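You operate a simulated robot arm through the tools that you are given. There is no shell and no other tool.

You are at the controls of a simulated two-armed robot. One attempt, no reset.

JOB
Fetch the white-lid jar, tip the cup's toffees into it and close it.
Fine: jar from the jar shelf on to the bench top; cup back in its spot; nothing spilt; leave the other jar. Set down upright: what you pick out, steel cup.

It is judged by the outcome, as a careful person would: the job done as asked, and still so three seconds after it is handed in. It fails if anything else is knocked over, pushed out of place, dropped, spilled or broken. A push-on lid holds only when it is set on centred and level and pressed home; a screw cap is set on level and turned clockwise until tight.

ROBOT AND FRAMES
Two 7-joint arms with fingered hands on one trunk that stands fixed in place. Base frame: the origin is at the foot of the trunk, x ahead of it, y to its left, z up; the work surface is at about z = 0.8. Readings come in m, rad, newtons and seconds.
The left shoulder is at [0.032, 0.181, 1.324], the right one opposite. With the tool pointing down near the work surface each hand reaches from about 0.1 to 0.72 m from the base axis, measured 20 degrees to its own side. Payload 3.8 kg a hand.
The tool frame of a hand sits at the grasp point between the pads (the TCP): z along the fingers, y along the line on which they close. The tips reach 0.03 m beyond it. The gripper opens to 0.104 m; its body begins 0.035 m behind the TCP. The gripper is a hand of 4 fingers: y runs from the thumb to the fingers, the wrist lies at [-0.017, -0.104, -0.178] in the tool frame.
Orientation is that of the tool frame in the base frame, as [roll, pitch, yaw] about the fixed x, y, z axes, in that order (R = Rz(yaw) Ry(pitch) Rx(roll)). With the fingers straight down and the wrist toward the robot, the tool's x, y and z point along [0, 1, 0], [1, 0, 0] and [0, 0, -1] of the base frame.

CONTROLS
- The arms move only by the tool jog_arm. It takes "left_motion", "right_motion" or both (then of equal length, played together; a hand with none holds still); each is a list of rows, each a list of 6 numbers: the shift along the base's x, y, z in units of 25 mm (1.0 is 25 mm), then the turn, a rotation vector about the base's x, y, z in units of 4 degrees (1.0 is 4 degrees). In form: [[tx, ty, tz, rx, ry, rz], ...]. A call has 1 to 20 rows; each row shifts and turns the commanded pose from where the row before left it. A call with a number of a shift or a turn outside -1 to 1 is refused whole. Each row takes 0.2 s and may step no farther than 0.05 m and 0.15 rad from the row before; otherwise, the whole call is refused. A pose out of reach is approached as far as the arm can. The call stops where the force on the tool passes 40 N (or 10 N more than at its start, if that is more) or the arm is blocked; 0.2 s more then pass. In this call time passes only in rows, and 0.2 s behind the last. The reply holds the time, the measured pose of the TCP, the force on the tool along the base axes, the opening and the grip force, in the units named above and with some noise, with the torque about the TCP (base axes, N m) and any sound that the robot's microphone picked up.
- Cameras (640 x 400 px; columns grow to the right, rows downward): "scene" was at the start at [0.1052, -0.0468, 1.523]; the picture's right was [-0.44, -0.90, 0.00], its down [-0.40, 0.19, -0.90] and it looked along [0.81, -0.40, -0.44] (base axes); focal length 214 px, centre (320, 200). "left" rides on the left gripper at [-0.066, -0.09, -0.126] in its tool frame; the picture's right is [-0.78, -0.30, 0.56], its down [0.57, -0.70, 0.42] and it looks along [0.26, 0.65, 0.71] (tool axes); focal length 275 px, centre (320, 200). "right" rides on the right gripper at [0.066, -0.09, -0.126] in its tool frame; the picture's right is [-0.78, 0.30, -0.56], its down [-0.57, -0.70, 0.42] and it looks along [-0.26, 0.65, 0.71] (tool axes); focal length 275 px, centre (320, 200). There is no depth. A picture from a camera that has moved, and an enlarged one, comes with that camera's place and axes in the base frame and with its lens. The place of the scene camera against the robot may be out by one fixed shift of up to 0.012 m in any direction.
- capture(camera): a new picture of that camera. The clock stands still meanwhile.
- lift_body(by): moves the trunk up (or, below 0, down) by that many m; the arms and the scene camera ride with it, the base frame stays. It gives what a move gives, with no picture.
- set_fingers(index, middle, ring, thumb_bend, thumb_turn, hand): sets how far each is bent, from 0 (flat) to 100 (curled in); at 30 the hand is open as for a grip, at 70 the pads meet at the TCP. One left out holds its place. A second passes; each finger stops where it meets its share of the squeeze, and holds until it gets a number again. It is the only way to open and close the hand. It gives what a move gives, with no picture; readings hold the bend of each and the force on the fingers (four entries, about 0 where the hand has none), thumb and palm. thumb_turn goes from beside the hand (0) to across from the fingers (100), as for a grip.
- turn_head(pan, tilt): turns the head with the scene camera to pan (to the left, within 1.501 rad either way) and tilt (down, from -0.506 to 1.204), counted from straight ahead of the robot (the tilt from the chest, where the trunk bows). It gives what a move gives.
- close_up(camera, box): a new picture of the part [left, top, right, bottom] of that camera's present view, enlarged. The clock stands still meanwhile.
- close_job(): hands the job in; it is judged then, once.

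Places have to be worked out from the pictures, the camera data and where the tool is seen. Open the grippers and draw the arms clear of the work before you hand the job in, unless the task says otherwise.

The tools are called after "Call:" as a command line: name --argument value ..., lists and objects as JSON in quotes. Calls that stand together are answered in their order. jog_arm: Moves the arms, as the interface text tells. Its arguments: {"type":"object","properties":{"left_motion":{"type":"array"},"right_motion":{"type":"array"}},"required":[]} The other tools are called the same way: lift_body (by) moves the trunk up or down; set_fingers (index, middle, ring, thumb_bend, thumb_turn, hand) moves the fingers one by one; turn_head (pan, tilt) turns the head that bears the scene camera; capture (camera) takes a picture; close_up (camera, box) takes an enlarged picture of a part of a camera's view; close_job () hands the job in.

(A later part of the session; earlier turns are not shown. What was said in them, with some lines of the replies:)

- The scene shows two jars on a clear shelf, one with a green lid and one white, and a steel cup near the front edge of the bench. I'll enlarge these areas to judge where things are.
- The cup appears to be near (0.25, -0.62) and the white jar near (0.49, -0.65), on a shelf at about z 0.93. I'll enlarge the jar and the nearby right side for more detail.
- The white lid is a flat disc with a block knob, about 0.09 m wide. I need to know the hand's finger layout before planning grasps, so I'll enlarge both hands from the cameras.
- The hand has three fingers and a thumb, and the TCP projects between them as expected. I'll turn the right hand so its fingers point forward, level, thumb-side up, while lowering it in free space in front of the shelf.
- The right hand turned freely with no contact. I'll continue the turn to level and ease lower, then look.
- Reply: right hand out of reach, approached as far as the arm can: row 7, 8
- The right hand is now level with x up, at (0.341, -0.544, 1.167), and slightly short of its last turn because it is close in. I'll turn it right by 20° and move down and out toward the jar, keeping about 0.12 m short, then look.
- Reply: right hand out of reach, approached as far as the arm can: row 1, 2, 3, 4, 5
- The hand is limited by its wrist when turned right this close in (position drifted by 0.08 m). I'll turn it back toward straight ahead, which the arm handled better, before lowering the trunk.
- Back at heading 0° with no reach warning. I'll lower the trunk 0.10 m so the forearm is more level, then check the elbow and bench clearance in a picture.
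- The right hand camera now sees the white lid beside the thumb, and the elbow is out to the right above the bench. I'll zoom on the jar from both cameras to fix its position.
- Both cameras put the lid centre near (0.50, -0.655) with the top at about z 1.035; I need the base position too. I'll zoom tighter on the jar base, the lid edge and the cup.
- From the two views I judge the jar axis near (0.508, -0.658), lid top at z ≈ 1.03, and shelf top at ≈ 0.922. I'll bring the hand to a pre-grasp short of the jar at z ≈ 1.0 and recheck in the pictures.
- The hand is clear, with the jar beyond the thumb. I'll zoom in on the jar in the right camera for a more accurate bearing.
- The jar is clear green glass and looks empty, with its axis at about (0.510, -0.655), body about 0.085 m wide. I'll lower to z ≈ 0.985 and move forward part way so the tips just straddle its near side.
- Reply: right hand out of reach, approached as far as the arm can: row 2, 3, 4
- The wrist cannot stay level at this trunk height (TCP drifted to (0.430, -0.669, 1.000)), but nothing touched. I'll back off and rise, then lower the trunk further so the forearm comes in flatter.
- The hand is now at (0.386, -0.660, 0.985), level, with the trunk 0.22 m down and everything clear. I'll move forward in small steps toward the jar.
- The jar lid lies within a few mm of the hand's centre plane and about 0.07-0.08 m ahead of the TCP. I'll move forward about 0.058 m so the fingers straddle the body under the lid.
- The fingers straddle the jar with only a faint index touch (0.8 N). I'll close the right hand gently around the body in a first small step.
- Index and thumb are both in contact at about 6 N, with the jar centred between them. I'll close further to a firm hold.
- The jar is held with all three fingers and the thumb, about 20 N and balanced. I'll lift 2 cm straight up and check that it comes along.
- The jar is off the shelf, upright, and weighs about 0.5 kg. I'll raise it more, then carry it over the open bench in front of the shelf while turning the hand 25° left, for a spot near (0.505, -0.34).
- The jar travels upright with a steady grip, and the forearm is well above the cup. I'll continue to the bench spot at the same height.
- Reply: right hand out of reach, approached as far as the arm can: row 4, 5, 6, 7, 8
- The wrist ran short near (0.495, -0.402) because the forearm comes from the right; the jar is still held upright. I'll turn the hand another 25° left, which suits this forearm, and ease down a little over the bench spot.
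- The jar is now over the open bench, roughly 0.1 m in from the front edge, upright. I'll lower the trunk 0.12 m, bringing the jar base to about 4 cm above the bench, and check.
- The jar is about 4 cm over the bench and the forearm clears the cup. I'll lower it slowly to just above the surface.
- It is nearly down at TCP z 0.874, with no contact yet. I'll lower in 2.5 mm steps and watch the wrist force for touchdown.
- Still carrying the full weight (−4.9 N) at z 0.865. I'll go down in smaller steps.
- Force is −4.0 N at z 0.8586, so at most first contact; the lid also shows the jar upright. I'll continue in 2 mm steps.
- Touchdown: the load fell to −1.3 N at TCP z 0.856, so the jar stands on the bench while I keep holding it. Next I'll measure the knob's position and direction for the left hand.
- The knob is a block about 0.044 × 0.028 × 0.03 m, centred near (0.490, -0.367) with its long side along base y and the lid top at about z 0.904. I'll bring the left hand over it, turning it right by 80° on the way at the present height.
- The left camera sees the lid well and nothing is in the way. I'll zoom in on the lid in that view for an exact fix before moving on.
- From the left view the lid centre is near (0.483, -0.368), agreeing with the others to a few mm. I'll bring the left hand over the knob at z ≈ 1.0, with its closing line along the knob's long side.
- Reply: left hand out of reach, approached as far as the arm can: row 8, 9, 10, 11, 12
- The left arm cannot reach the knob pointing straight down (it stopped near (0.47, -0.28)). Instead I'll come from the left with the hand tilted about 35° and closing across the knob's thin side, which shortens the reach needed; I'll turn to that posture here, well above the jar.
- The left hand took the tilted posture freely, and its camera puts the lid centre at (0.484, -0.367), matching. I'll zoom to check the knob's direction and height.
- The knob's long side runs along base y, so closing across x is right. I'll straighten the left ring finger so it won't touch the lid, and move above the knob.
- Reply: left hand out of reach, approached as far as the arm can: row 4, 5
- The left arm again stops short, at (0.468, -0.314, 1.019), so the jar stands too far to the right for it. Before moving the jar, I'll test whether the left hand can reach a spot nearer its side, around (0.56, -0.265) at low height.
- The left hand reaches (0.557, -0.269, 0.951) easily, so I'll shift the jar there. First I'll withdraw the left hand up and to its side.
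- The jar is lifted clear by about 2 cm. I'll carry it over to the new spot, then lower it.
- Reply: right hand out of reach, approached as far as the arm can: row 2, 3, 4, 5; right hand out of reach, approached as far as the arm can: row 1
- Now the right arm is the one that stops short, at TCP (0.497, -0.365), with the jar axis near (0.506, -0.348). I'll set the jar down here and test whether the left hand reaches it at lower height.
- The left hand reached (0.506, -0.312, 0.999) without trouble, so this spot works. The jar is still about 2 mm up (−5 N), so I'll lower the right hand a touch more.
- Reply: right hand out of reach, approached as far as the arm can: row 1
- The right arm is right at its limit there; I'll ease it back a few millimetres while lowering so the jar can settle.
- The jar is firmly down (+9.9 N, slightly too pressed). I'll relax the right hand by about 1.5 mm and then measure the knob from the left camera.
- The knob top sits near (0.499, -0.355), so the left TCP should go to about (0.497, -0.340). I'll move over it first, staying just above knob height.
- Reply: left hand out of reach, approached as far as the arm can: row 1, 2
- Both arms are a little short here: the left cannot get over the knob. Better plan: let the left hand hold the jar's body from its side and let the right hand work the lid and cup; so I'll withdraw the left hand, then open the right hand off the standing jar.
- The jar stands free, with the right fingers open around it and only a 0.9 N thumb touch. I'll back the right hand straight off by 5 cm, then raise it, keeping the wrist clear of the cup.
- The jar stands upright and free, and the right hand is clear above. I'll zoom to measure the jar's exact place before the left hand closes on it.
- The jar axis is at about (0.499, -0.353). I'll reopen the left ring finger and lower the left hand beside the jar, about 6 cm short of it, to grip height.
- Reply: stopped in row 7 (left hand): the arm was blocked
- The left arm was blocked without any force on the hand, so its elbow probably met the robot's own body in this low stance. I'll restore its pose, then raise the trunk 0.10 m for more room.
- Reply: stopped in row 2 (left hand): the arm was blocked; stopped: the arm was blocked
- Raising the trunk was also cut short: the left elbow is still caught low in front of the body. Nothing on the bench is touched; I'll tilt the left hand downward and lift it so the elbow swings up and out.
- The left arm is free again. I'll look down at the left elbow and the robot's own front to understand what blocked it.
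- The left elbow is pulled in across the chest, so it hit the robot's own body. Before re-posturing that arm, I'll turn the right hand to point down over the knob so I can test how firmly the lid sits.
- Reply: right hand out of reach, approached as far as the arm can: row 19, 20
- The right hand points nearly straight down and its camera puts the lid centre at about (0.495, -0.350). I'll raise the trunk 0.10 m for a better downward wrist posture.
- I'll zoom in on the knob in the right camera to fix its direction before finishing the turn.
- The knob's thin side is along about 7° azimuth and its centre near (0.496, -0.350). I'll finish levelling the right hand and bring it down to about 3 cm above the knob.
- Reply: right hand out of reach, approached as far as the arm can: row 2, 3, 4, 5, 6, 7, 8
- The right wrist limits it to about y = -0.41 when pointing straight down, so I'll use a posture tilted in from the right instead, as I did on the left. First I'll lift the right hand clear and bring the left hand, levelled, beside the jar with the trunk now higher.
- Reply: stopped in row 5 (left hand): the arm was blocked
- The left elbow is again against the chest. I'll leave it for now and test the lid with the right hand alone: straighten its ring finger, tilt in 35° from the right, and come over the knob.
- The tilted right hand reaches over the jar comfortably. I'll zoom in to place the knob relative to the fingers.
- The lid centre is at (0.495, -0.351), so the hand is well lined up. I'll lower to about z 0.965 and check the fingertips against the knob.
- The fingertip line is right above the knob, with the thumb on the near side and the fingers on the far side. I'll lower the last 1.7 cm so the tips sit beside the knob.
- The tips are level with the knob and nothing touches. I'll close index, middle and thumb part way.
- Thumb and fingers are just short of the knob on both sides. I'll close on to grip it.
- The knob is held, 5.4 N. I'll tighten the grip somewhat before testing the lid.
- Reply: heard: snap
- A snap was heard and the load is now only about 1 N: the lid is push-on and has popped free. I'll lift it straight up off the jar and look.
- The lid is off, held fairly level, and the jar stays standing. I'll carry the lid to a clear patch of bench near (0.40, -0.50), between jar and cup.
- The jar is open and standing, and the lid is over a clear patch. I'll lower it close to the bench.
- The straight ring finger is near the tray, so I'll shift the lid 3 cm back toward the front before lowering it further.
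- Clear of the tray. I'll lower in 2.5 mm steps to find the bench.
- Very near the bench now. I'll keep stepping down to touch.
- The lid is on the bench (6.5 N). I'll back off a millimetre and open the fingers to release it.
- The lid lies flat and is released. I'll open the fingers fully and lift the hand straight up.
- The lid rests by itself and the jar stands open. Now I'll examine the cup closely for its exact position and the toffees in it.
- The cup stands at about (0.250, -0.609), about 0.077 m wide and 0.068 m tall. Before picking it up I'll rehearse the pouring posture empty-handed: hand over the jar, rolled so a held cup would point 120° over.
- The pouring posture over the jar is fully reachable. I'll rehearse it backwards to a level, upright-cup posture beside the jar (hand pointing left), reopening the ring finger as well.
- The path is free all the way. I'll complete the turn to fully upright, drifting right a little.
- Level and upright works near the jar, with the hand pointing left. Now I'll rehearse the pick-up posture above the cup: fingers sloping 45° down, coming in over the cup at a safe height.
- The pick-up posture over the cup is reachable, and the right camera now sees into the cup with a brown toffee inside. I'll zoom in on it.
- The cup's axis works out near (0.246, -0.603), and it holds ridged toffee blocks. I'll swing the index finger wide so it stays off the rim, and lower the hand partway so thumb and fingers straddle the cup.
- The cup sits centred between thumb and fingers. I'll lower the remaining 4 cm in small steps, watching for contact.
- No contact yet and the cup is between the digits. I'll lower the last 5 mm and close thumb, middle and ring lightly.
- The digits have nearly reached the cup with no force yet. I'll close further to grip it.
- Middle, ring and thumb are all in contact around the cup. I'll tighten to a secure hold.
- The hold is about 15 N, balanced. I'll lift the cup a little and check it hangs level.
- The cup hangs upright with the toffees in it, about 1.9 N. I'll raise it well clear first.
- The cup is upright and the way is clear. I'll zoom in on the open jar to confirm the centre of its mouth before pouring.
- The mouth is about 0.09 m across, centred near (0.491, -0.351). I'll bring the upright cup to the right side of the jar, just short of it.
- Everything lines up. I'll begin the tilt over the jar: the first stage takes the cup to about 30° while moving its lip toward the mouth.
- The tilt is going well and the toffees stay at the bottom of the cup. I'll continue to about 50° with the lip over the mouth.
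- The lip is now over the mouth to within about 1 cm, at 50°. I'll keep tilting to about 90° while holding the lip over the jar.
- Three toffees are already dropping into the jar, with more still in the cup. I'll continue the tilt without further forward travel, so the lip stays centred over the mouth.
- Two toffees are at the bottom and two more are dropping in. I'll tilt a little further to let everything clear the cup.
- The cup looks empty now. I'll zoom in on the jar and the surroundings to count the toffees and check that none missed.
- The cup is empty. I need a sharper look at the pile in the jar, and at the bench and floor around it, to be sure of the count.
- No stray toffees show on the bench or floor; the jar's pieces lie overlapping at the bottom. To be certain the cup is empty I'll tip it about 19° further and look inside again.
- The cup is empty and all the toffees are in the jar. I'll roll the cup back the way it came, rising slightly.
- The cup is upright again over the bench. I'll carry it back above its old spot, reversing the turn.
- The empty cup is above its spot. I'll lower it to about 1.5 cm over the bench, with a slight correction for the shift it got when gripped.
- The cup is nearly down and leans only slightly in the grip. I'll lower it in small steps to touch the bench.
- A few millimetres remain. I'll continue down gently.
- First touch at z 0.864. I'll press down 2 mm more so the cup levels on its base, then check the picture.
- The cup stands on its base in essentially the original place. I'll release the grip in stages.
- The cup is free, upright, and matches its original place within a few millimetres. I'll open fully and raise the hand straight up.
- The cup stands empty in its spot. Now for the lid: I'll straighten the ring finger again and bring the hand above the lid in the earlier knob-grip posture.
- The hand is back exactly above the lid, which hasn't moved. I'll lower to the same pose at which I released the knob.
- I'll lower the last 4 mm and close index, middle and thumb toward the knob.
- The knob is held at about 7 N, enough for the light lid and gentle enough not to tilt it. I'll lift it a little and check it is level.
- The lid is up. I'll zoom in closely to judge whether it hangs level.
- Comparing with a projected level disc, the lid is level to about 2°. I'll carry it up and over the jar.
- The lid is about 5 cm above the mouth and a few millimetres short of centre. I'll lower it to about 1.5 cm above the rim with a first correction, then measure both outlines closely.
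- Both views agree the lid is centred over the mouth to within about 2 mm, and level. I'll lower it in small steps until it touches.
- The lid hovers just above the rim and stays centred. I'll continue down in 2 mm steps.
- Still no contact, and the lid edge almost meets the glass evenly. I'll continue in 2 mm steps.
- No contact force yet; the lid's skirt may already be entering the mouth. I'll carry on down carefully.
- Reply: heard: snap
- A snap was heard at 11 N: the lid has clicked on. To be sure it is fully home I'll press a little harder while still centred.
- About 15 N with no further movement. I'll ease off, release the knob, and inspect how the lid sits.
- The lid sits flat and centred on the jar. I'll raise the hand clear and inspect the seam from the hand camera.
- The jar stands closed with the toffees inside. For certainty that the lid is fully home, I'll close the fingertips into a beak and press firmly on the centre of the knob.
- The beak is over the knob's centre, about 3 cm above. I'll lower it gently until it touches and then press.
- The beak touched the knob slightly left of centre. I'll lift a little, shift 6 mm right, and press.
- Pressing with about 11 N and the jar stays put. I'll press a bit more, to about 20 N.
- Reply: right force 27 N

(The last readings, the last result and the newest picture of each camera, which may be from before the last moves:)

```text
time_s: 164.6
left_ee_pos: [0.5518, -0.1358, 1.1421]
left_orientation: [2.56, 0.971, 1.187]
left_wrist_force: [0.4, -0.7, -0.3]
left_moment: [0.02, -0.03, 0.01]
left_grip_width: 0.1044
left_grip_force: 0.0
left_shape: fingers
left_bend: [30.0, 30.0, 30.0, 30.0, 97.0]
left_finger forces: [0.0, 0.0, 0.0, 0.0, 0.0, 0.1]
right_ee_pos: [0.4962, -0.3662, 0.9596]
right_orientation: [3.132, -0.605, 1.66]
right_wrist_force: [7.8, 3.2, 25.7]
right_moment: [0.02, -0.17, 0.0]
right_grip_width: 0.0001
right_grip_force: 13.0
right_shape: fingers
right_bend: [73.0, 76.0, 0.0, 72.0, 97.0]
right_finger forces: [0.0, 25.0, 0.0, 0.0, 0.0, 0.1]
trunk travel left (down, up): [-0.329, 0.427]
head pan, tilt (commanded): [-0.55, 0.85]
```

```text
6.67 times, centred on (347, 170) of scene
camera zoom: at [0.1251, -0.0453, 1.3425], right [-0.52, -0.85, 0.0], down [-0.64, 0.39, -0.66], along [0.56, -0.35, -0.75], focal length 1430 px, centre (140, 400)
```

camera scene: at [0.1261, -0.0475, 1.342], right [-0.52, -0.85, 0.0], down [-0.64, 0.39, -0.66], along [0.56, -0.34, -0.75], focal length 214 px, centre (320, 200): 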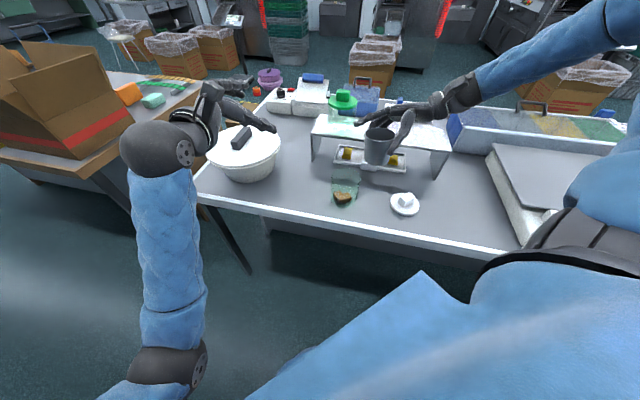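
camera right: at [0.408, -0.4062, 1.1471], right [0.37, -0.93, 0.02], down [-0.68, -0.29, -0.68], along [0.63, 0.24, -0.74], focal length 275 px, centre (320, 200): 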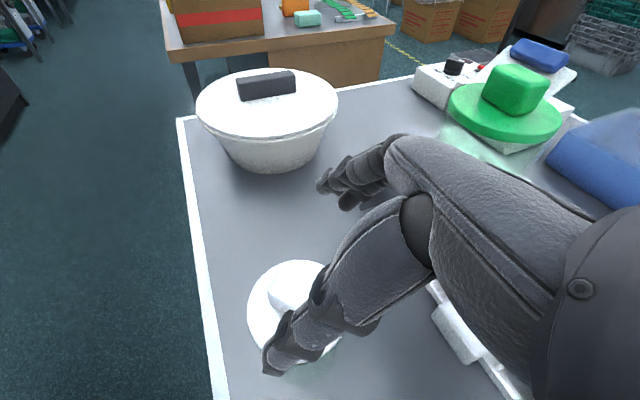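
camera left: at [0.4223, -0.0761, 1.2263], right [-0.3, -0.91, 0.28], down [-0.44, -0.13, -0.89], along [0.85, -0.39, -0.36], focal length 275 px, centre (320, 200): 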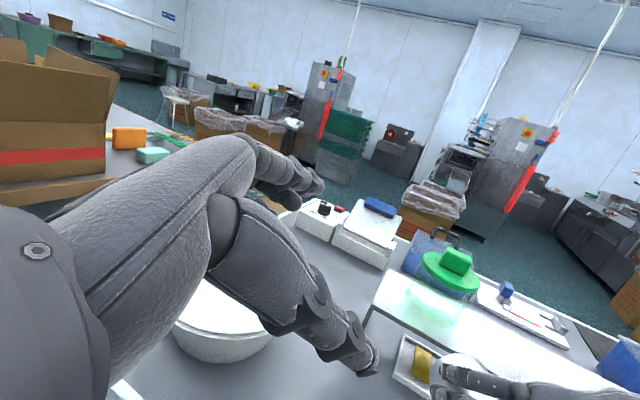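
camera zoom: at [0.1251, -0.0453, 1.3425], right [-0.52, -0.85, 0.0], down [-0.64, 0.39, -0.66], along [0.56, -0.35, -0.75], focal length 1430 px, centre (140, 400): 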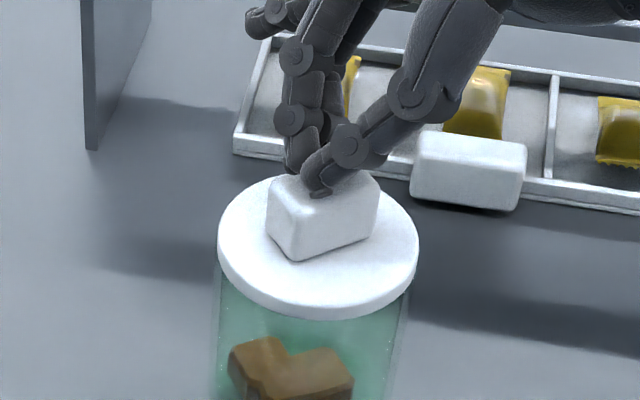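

With 25.7 N on the knob there was no further movement or snap, so the lid is fully home. I'll lift straight off, then open the hand.

Call:
jog_arm --right_motion '[[0, 0, 0.08, 0, 0, 0], [0, 0, 0.1, 0, 0, 0], [0, 0, 0.3, 0, 0, 0], [0, 0, 0.7, 0, 0, 0], [0, 0, 0.9, 0, 0, 0]]'

Call:
set_fingers --hand "right" --index 30 --middle 30 --ring 30 --thumb_bend 30

Call:
capture --camera "scene"

Call:
close_up --camera "scene" --box '[317, 150, 377, 210]'

```text
time_s: 165.8
left_ee_pos: [0.5515, -0.1379, 1.1411]
left_orientation: [2.566, 0.969, 1.192]
left_wrist_force: [0.0, -0.3, 0.0]
left_moment: [0.03, -0.01, 0.0]
left_grip_width: 0.1044
left_grip_force: 0.1
left_shape: fingers
left_bend: [30.0, 30.0, 30.0, 30.0, 97.0]
left_finger forces: [0.1, 0.0, 0.0, 0.0, 0.0, 0.1]
right_ee_pos: [0.4931, -0.3707, 1.0068]
right_orientation: [-3.14, -0.605, 1.653]
right_wrist_force: [0.1, 0.0, 0.6]
right_moment: [-0.01, 0.0, 0.01]
right_grip_width: 0.0
right_grip_force: 0.1
right_shape: fingers
right_bend: [73.0, 74.0, 0.0, 72.0, 97.0]
right_finger forces: [0.1, 0.0, 0.1, 0.0, 0.0, 0.0]
trunk travel left (down, up): [-0.329, 0.427]
head pan, tilt (commanded): [-0.55, 0.85]
```

```text
time_s: 166.8
left_ee_pos: [0.5522, -0.1372, 1.1401]
left_orientation: [2.565, 0.969, 1.188]
left_wrist_force: [0.0, -0.5, -0.4]
left_moment: [0.0, -0.05, 0.0]
left_grip_width: 0.1044
left_grip_force: 0.0
left_shape: fingers
left_bend: [30.0, 30.0, 30.0, 30.0, 97.0]
left_finger forces: [0.1, 0.0, 0.0, 0.0, 0.0, 0.1]
right_ee_pos: [0.4947, -0.3706, 1.0063]
right_orientation: [3.14, -0.604, 1.653]
right_wrist_force: [-0.6, 0.5, 0.0]
right_moment: [0.0, 0.03, 0.0]
right_grip_width: 0.1045
right_grip_force: 0.0
right_shape: fingers
right_bend: [30.0, 30.0, 30.0, 30.0, 97.0]
right_finger forces: [0.0, 0.0, 0.0, 0.1, 0.1, 0.1]
trunk travel left (down, up): [-0.329, 0.427]
head pan, tilt (commanded): [-0.55, 0.85]
```

```text
taken
camera scene: at [0.1263, -0.0472, 1.342], right [-0.52, -0.85, 0.0], down [-0.64, 0.39, -0.66], along [0.56, -0.34, -0.75], focal length 214 px, centre (320, 200)
```

scene: 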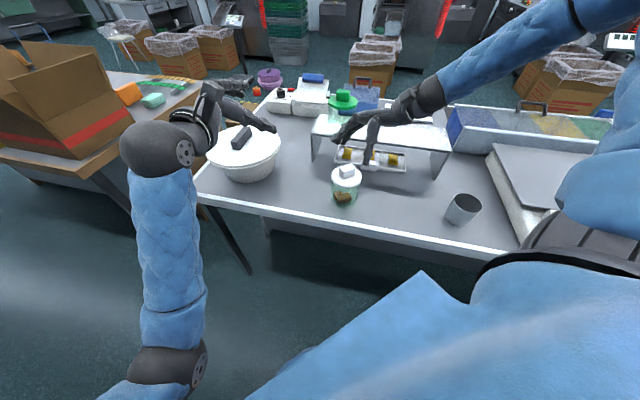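

```text
6.67 times, centred on (347, 180) of scene
camera zoom: at [0.1263, -0.0472, 1.342], right [-0.52, -0.85, 0.0], down [-0.64, 0.39, -0.66], along [0.56, -0.34, -0.75], focal length 1430 px, centre (140, 333)
```

zoom: 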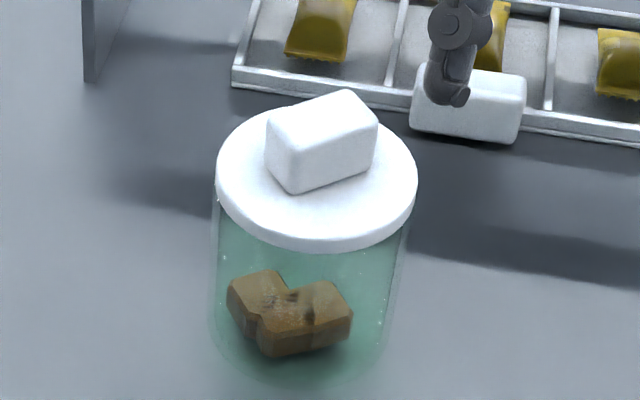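

The jar is closed and upright with the toffees inside, and the cup stands in its place. I'll now draw the right arm up and back away from the work.

Call:
jog_arm --right_motion '[[0, -0.2, 0.8, 0, 0, 0], [-0.1, -0.4, 0.8, 0, 0, 0], [-0.3, -0.6, 0.7, 0, 0, 0], [-0.5, -0.6, 0.5, 0, 0, 0], [-0.6, -0.5, 0.3, 0, 0, 0], [-0.7, -0.4, 0.2, 0, 0, 0], [-0.7, -0.3, 0, 0, 0, 0], [-0.7, -0.2, 0, 0, 0, 0]]'

Call:
capture --camera "scene"

```text
time_s: 168.6
left_ee_pos: [0.5519, -0.1364, 1.1419]
left_orientation: [2.561, 0.969, 1.187]
left_wrist_force: [0.3, 0.1, 0.0]
left_moment: [0.02, -0.01, 0.01]
left_grip_width: 0.1042
left_grip_force: 0.0
left_shape: fingers
left_bend: [30.0, 30.0, 30.0, 30.0, 97.0]
left_finger forces: [0.0, 0.1, 0.0, 0.0, 0.0, 0.1]
right_ee_pos: [0.4039, -0.4489, 1.0883]
right_orientation: [3.141, -0.603, 1.655]
right_wrist_force: [-0.9, 0.9, 0.3]
right_moment: [0.0, 0.01, -0.01]
right_grip_width: 0.1045
right_grip_force: 0.1
right_shape: fingers
right_bend: [30.0, 30.0, 30.0, 30.0, 97.0]
right_finger forces: [0.1, 0.0, 0.0, 0.0, 0.0, 0.1]
trunk travel left (down, up): [-0.329, 0.427]
head pan, tilt (commanded): [-0.55, 0.85]
```

```text
taken
camera scene: at [0.1257, -0.0472, 1.3421], right [-0.52, -0.85, 0.0], down [-0.64, 0.39, -0.66], along [0.56, -0.34, -0.75], focal length 214 px, centre (320, 200)
```

scene: 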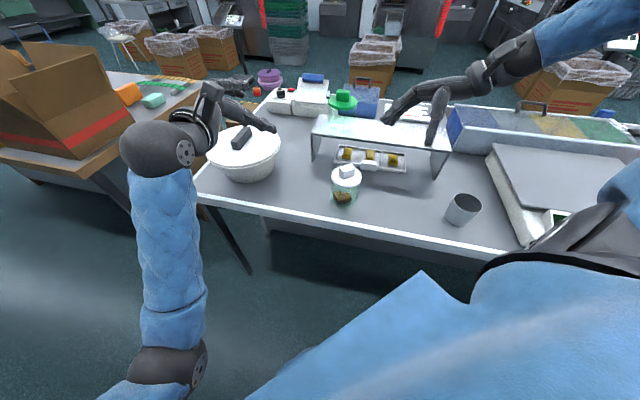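

The right arm is clear of the jar and cup. Now I'll draw the left hand back up and to its side, then check the floor and bench for anything spilt.

Call:
jog_arm --left_motion '[[-0.1, 0.4, 0.4, 0.6, 0, 0], [-0.1, 0.5, 0.4, 0.6, 0, 0], [-0.1, 0.6, 0.4, 0.6, 0, 0], [-0.1, 0.6, 0.3, 0.6, 0, 0], [-0.1, 0.7, 0.2, 0.6, 0, 0], [-0.1, 0.7, 0.2, 0.6, 0, 0], [-0.1, 0.7, 0.2, 0.6, 0, 0], [-0.1, 0.7, 0.2, 0.6, 0, 0]]' --right_motion '[[-0.2, -0.2, 0.5, 0, 0, 0], [-0.2, -0.2, 0.5, 0, 0, 0], [-0.2, -0.2, 0.5, 0, 0, 0], [-0.2, -0.2, 0.5, 0, 0, 0], [-0.2, -0.2, 0.4, 0, 0, 0], [-0.2, -0.2, 0.4, 0, 0, 0], [-0.2, 0, 0.3, 0, 0, 0], [-0.2, 0, 0.3, 0, 0, 0]]'

Call:
turn_head --pan -0.45 --tilt 1.05

Call:
capture --camera "scene"

```text
time_s: 170.4
left_ee_pos: [0.5325, -0.0143, 1.2007]
left_orientation: [2.72, 0.656, 1.299]
left_wrist_force: [0.0, 0.3, 0.4]
left_moment: [0.02, 0.01, 0.01]
left_grip_width: 0.1042
left_grip_force: 0.0
left_shape: fingers
left_bend: [30.0, 30.0, 30.0, 30.0, 97.0]
left_finger forces: [0.1, 0.1, 0.0, 0.0, 0.1, 0.1]
right_ee_pos: [0.364, -0.4786, 1.1765]
right_orientation: [3.14, -0.605, 1.654]
right_wrist_force: [-0.3, -0.2, -0.4]
right_moment: [-0.01, 0.0, -0.01]
right_grip_width: 0.1044
right_grip_force: 0.0
right_shape: fingers
right_bend: [30.0, 30.0, 30.0, 30.0, 97.0]
right_finger forces: [0.1, 0.0, 0.0, 0.0, 0.0, 0.0]
trunk travel left (down, up): [-0.329, 0.427]
head pan, tilt (commanded): [-0.55, 0.85]
```

```text
time_s: 171.1
left_ee_pos: [0.5314, -0.0163, 1.2004]
left_orientation: [2.719, 0.657, 1.299]
left_wrist_force: [-0.9, 0.6, 0.0]
left_moment: [0.02, 0.0, 0.02]
left_grip_width: 0.1041
left_grip_force: 0.1
left_shape: fingers
left_bend: [30.0, 30.0, 30.0, 30.0, 97.0]
left_finger forces: [0.0, 0.1, 0.0, 0.0, 0.1, 0.1]
right_ee_pos: [0.3642, -0.4768, 1.1772]
right_orientation: [3.141, -0.603, 1.653]
right_wrist_force: [-0.6, 0.2, 0.4]
right_moment: [-0.02, -0.04, 0.04]
right_grip_width: 0.1043
right_grip_force: 0.1
right_shape: fingers
right_bend: [30.0, 30.0, 30.0, 30.0, 97.0]
right_finger forces: [0.0, 0.0, 0.1, 0.1, 0.0, 0.0]
trunk travel left (down, up): [-0.329, 0.427]
head pan, tilt (commanded): [-0.45, 1.051]
```

```text
taken
camera scene: at [0.1194, -0.0352, 1.3275], right [-0.44, -0.9, 0.0], down [-0.78, 0.38, -0.5], along [0.45, -0.22, -0.87], focal length 214 px, centre (320, 200)
```

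scene: 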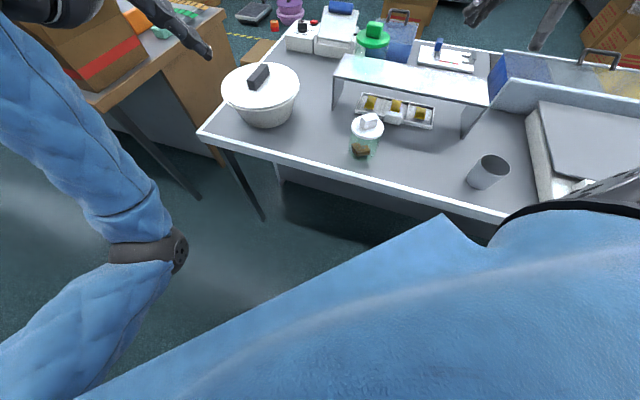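

The bench is tidy and both arms are clear. I'll zoom on the floor and bench once more, and on the jar and cup, before handing in.

Call:
close_up --camera "scene" --box '[180, 130, 400, 300]'

Call:
close_up --camera "scene" --box '[310, 40, 530, 220]'

Call:
close_up --camera "scene" --box '[340, 105, 395, 165]'

Call:
capture --camera "right"

```text
2.35 times, centred on (290, 215) of scene
camera zoom: at [0.1194, -0.0352, 1.3275], right [-0.44, -0.9, 0.0], down [-0.78, 0.38, -0.5], along [0.45, -0.22, -0.87], focal length 505 px, centre (391, 165)
```

zoom: 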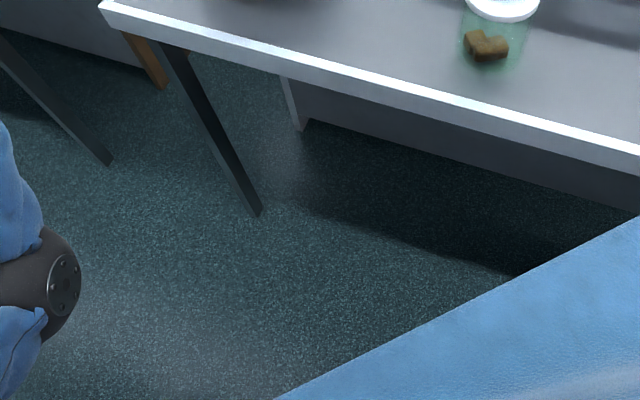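

```text
2.22 times, centred on (420, 130) of scene
camera zoom: at [0.1194, -0.0352, 1.3275], right [-0.44, -0.9, 0.0], down [-0.78, 0.38, -0.5], along [0.45, -0.22, -0.87], focal length 477 px, centre (98, 356)
```

zoom: 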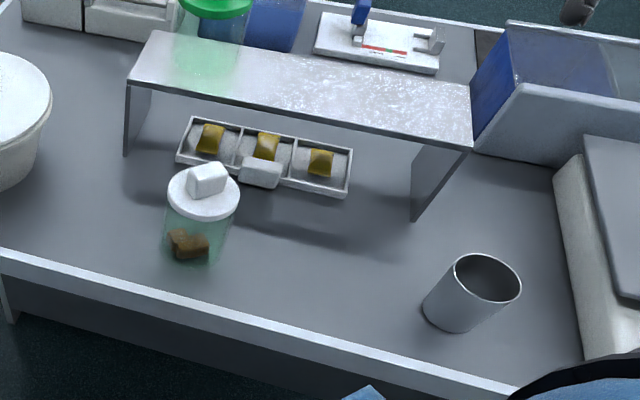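

```text
6.67 times, centred on (368, 135) of scene
camera zoom: at [0.1194, -0.0352, 1.3275], right [-0.44, -0.9, 0.0], down [-0.78, 0.38, -0.5], along [0.45, -0.22, -0.87], focal length 1430 px, centre (3, 633)
```

zoom: 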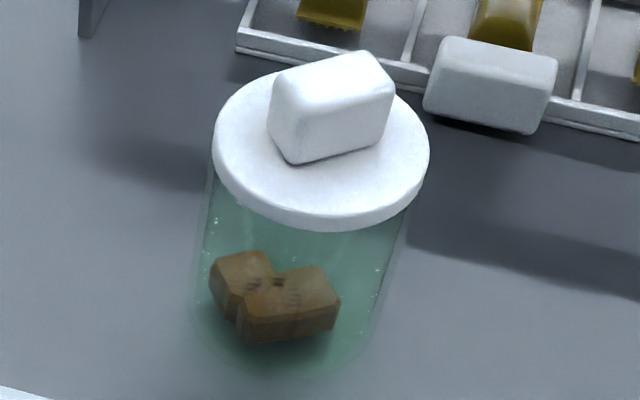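

```text
taken
camera right: at [0.2753, -0.5009, 1.3164], right [0.37, -0.93, 0.02], down [-0.68, -0.29, -0.68], along [0.63, 0.24, -0.74], focal length 275 px, centre (320, 200)
```

right: 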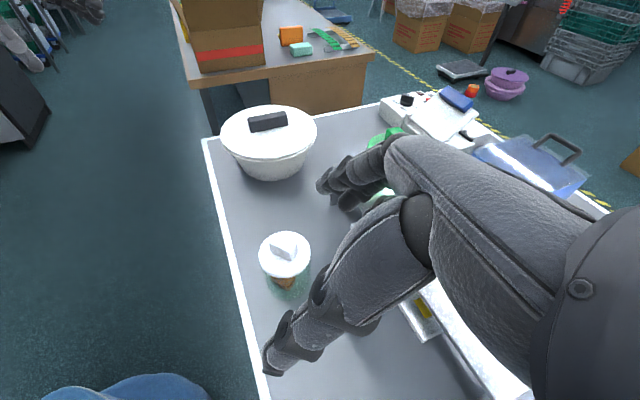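

Nothing lies spilt on the bench or floor. The jar is upright and closed with the toffees in it, the cup is in its spot, the green-lid jar is untouched on its shelf, and both hands are open and clear, so I hand the job in.

Call:
close_job

```text
The job is handed in.
```

I've handed the job in. The white-lid jar is on the bench top, upright, with the cup's toffees inside and its lid on.

- **Jar:** I moved it from the shelf to the open bench in front of the shelf. The lid is a push-on one: it snapped on, and pressing the knob with about 26 N moved it no further.
- **Toffees:** the cup is empty, and I saw nothing spilt on the bench or floor. The pieces lie overlapped in the jar, so I couldn't count them exactly. While pouring I saw more pieces in the air than I can clearly make out now.
- **Steel cup:** it is back upright, within a few millimetres of where it stood.
- **Other items:** the green-lid jar was left alone on the shelf, and nothing else was knocked or moved.

Both hands are open and clear of the work.
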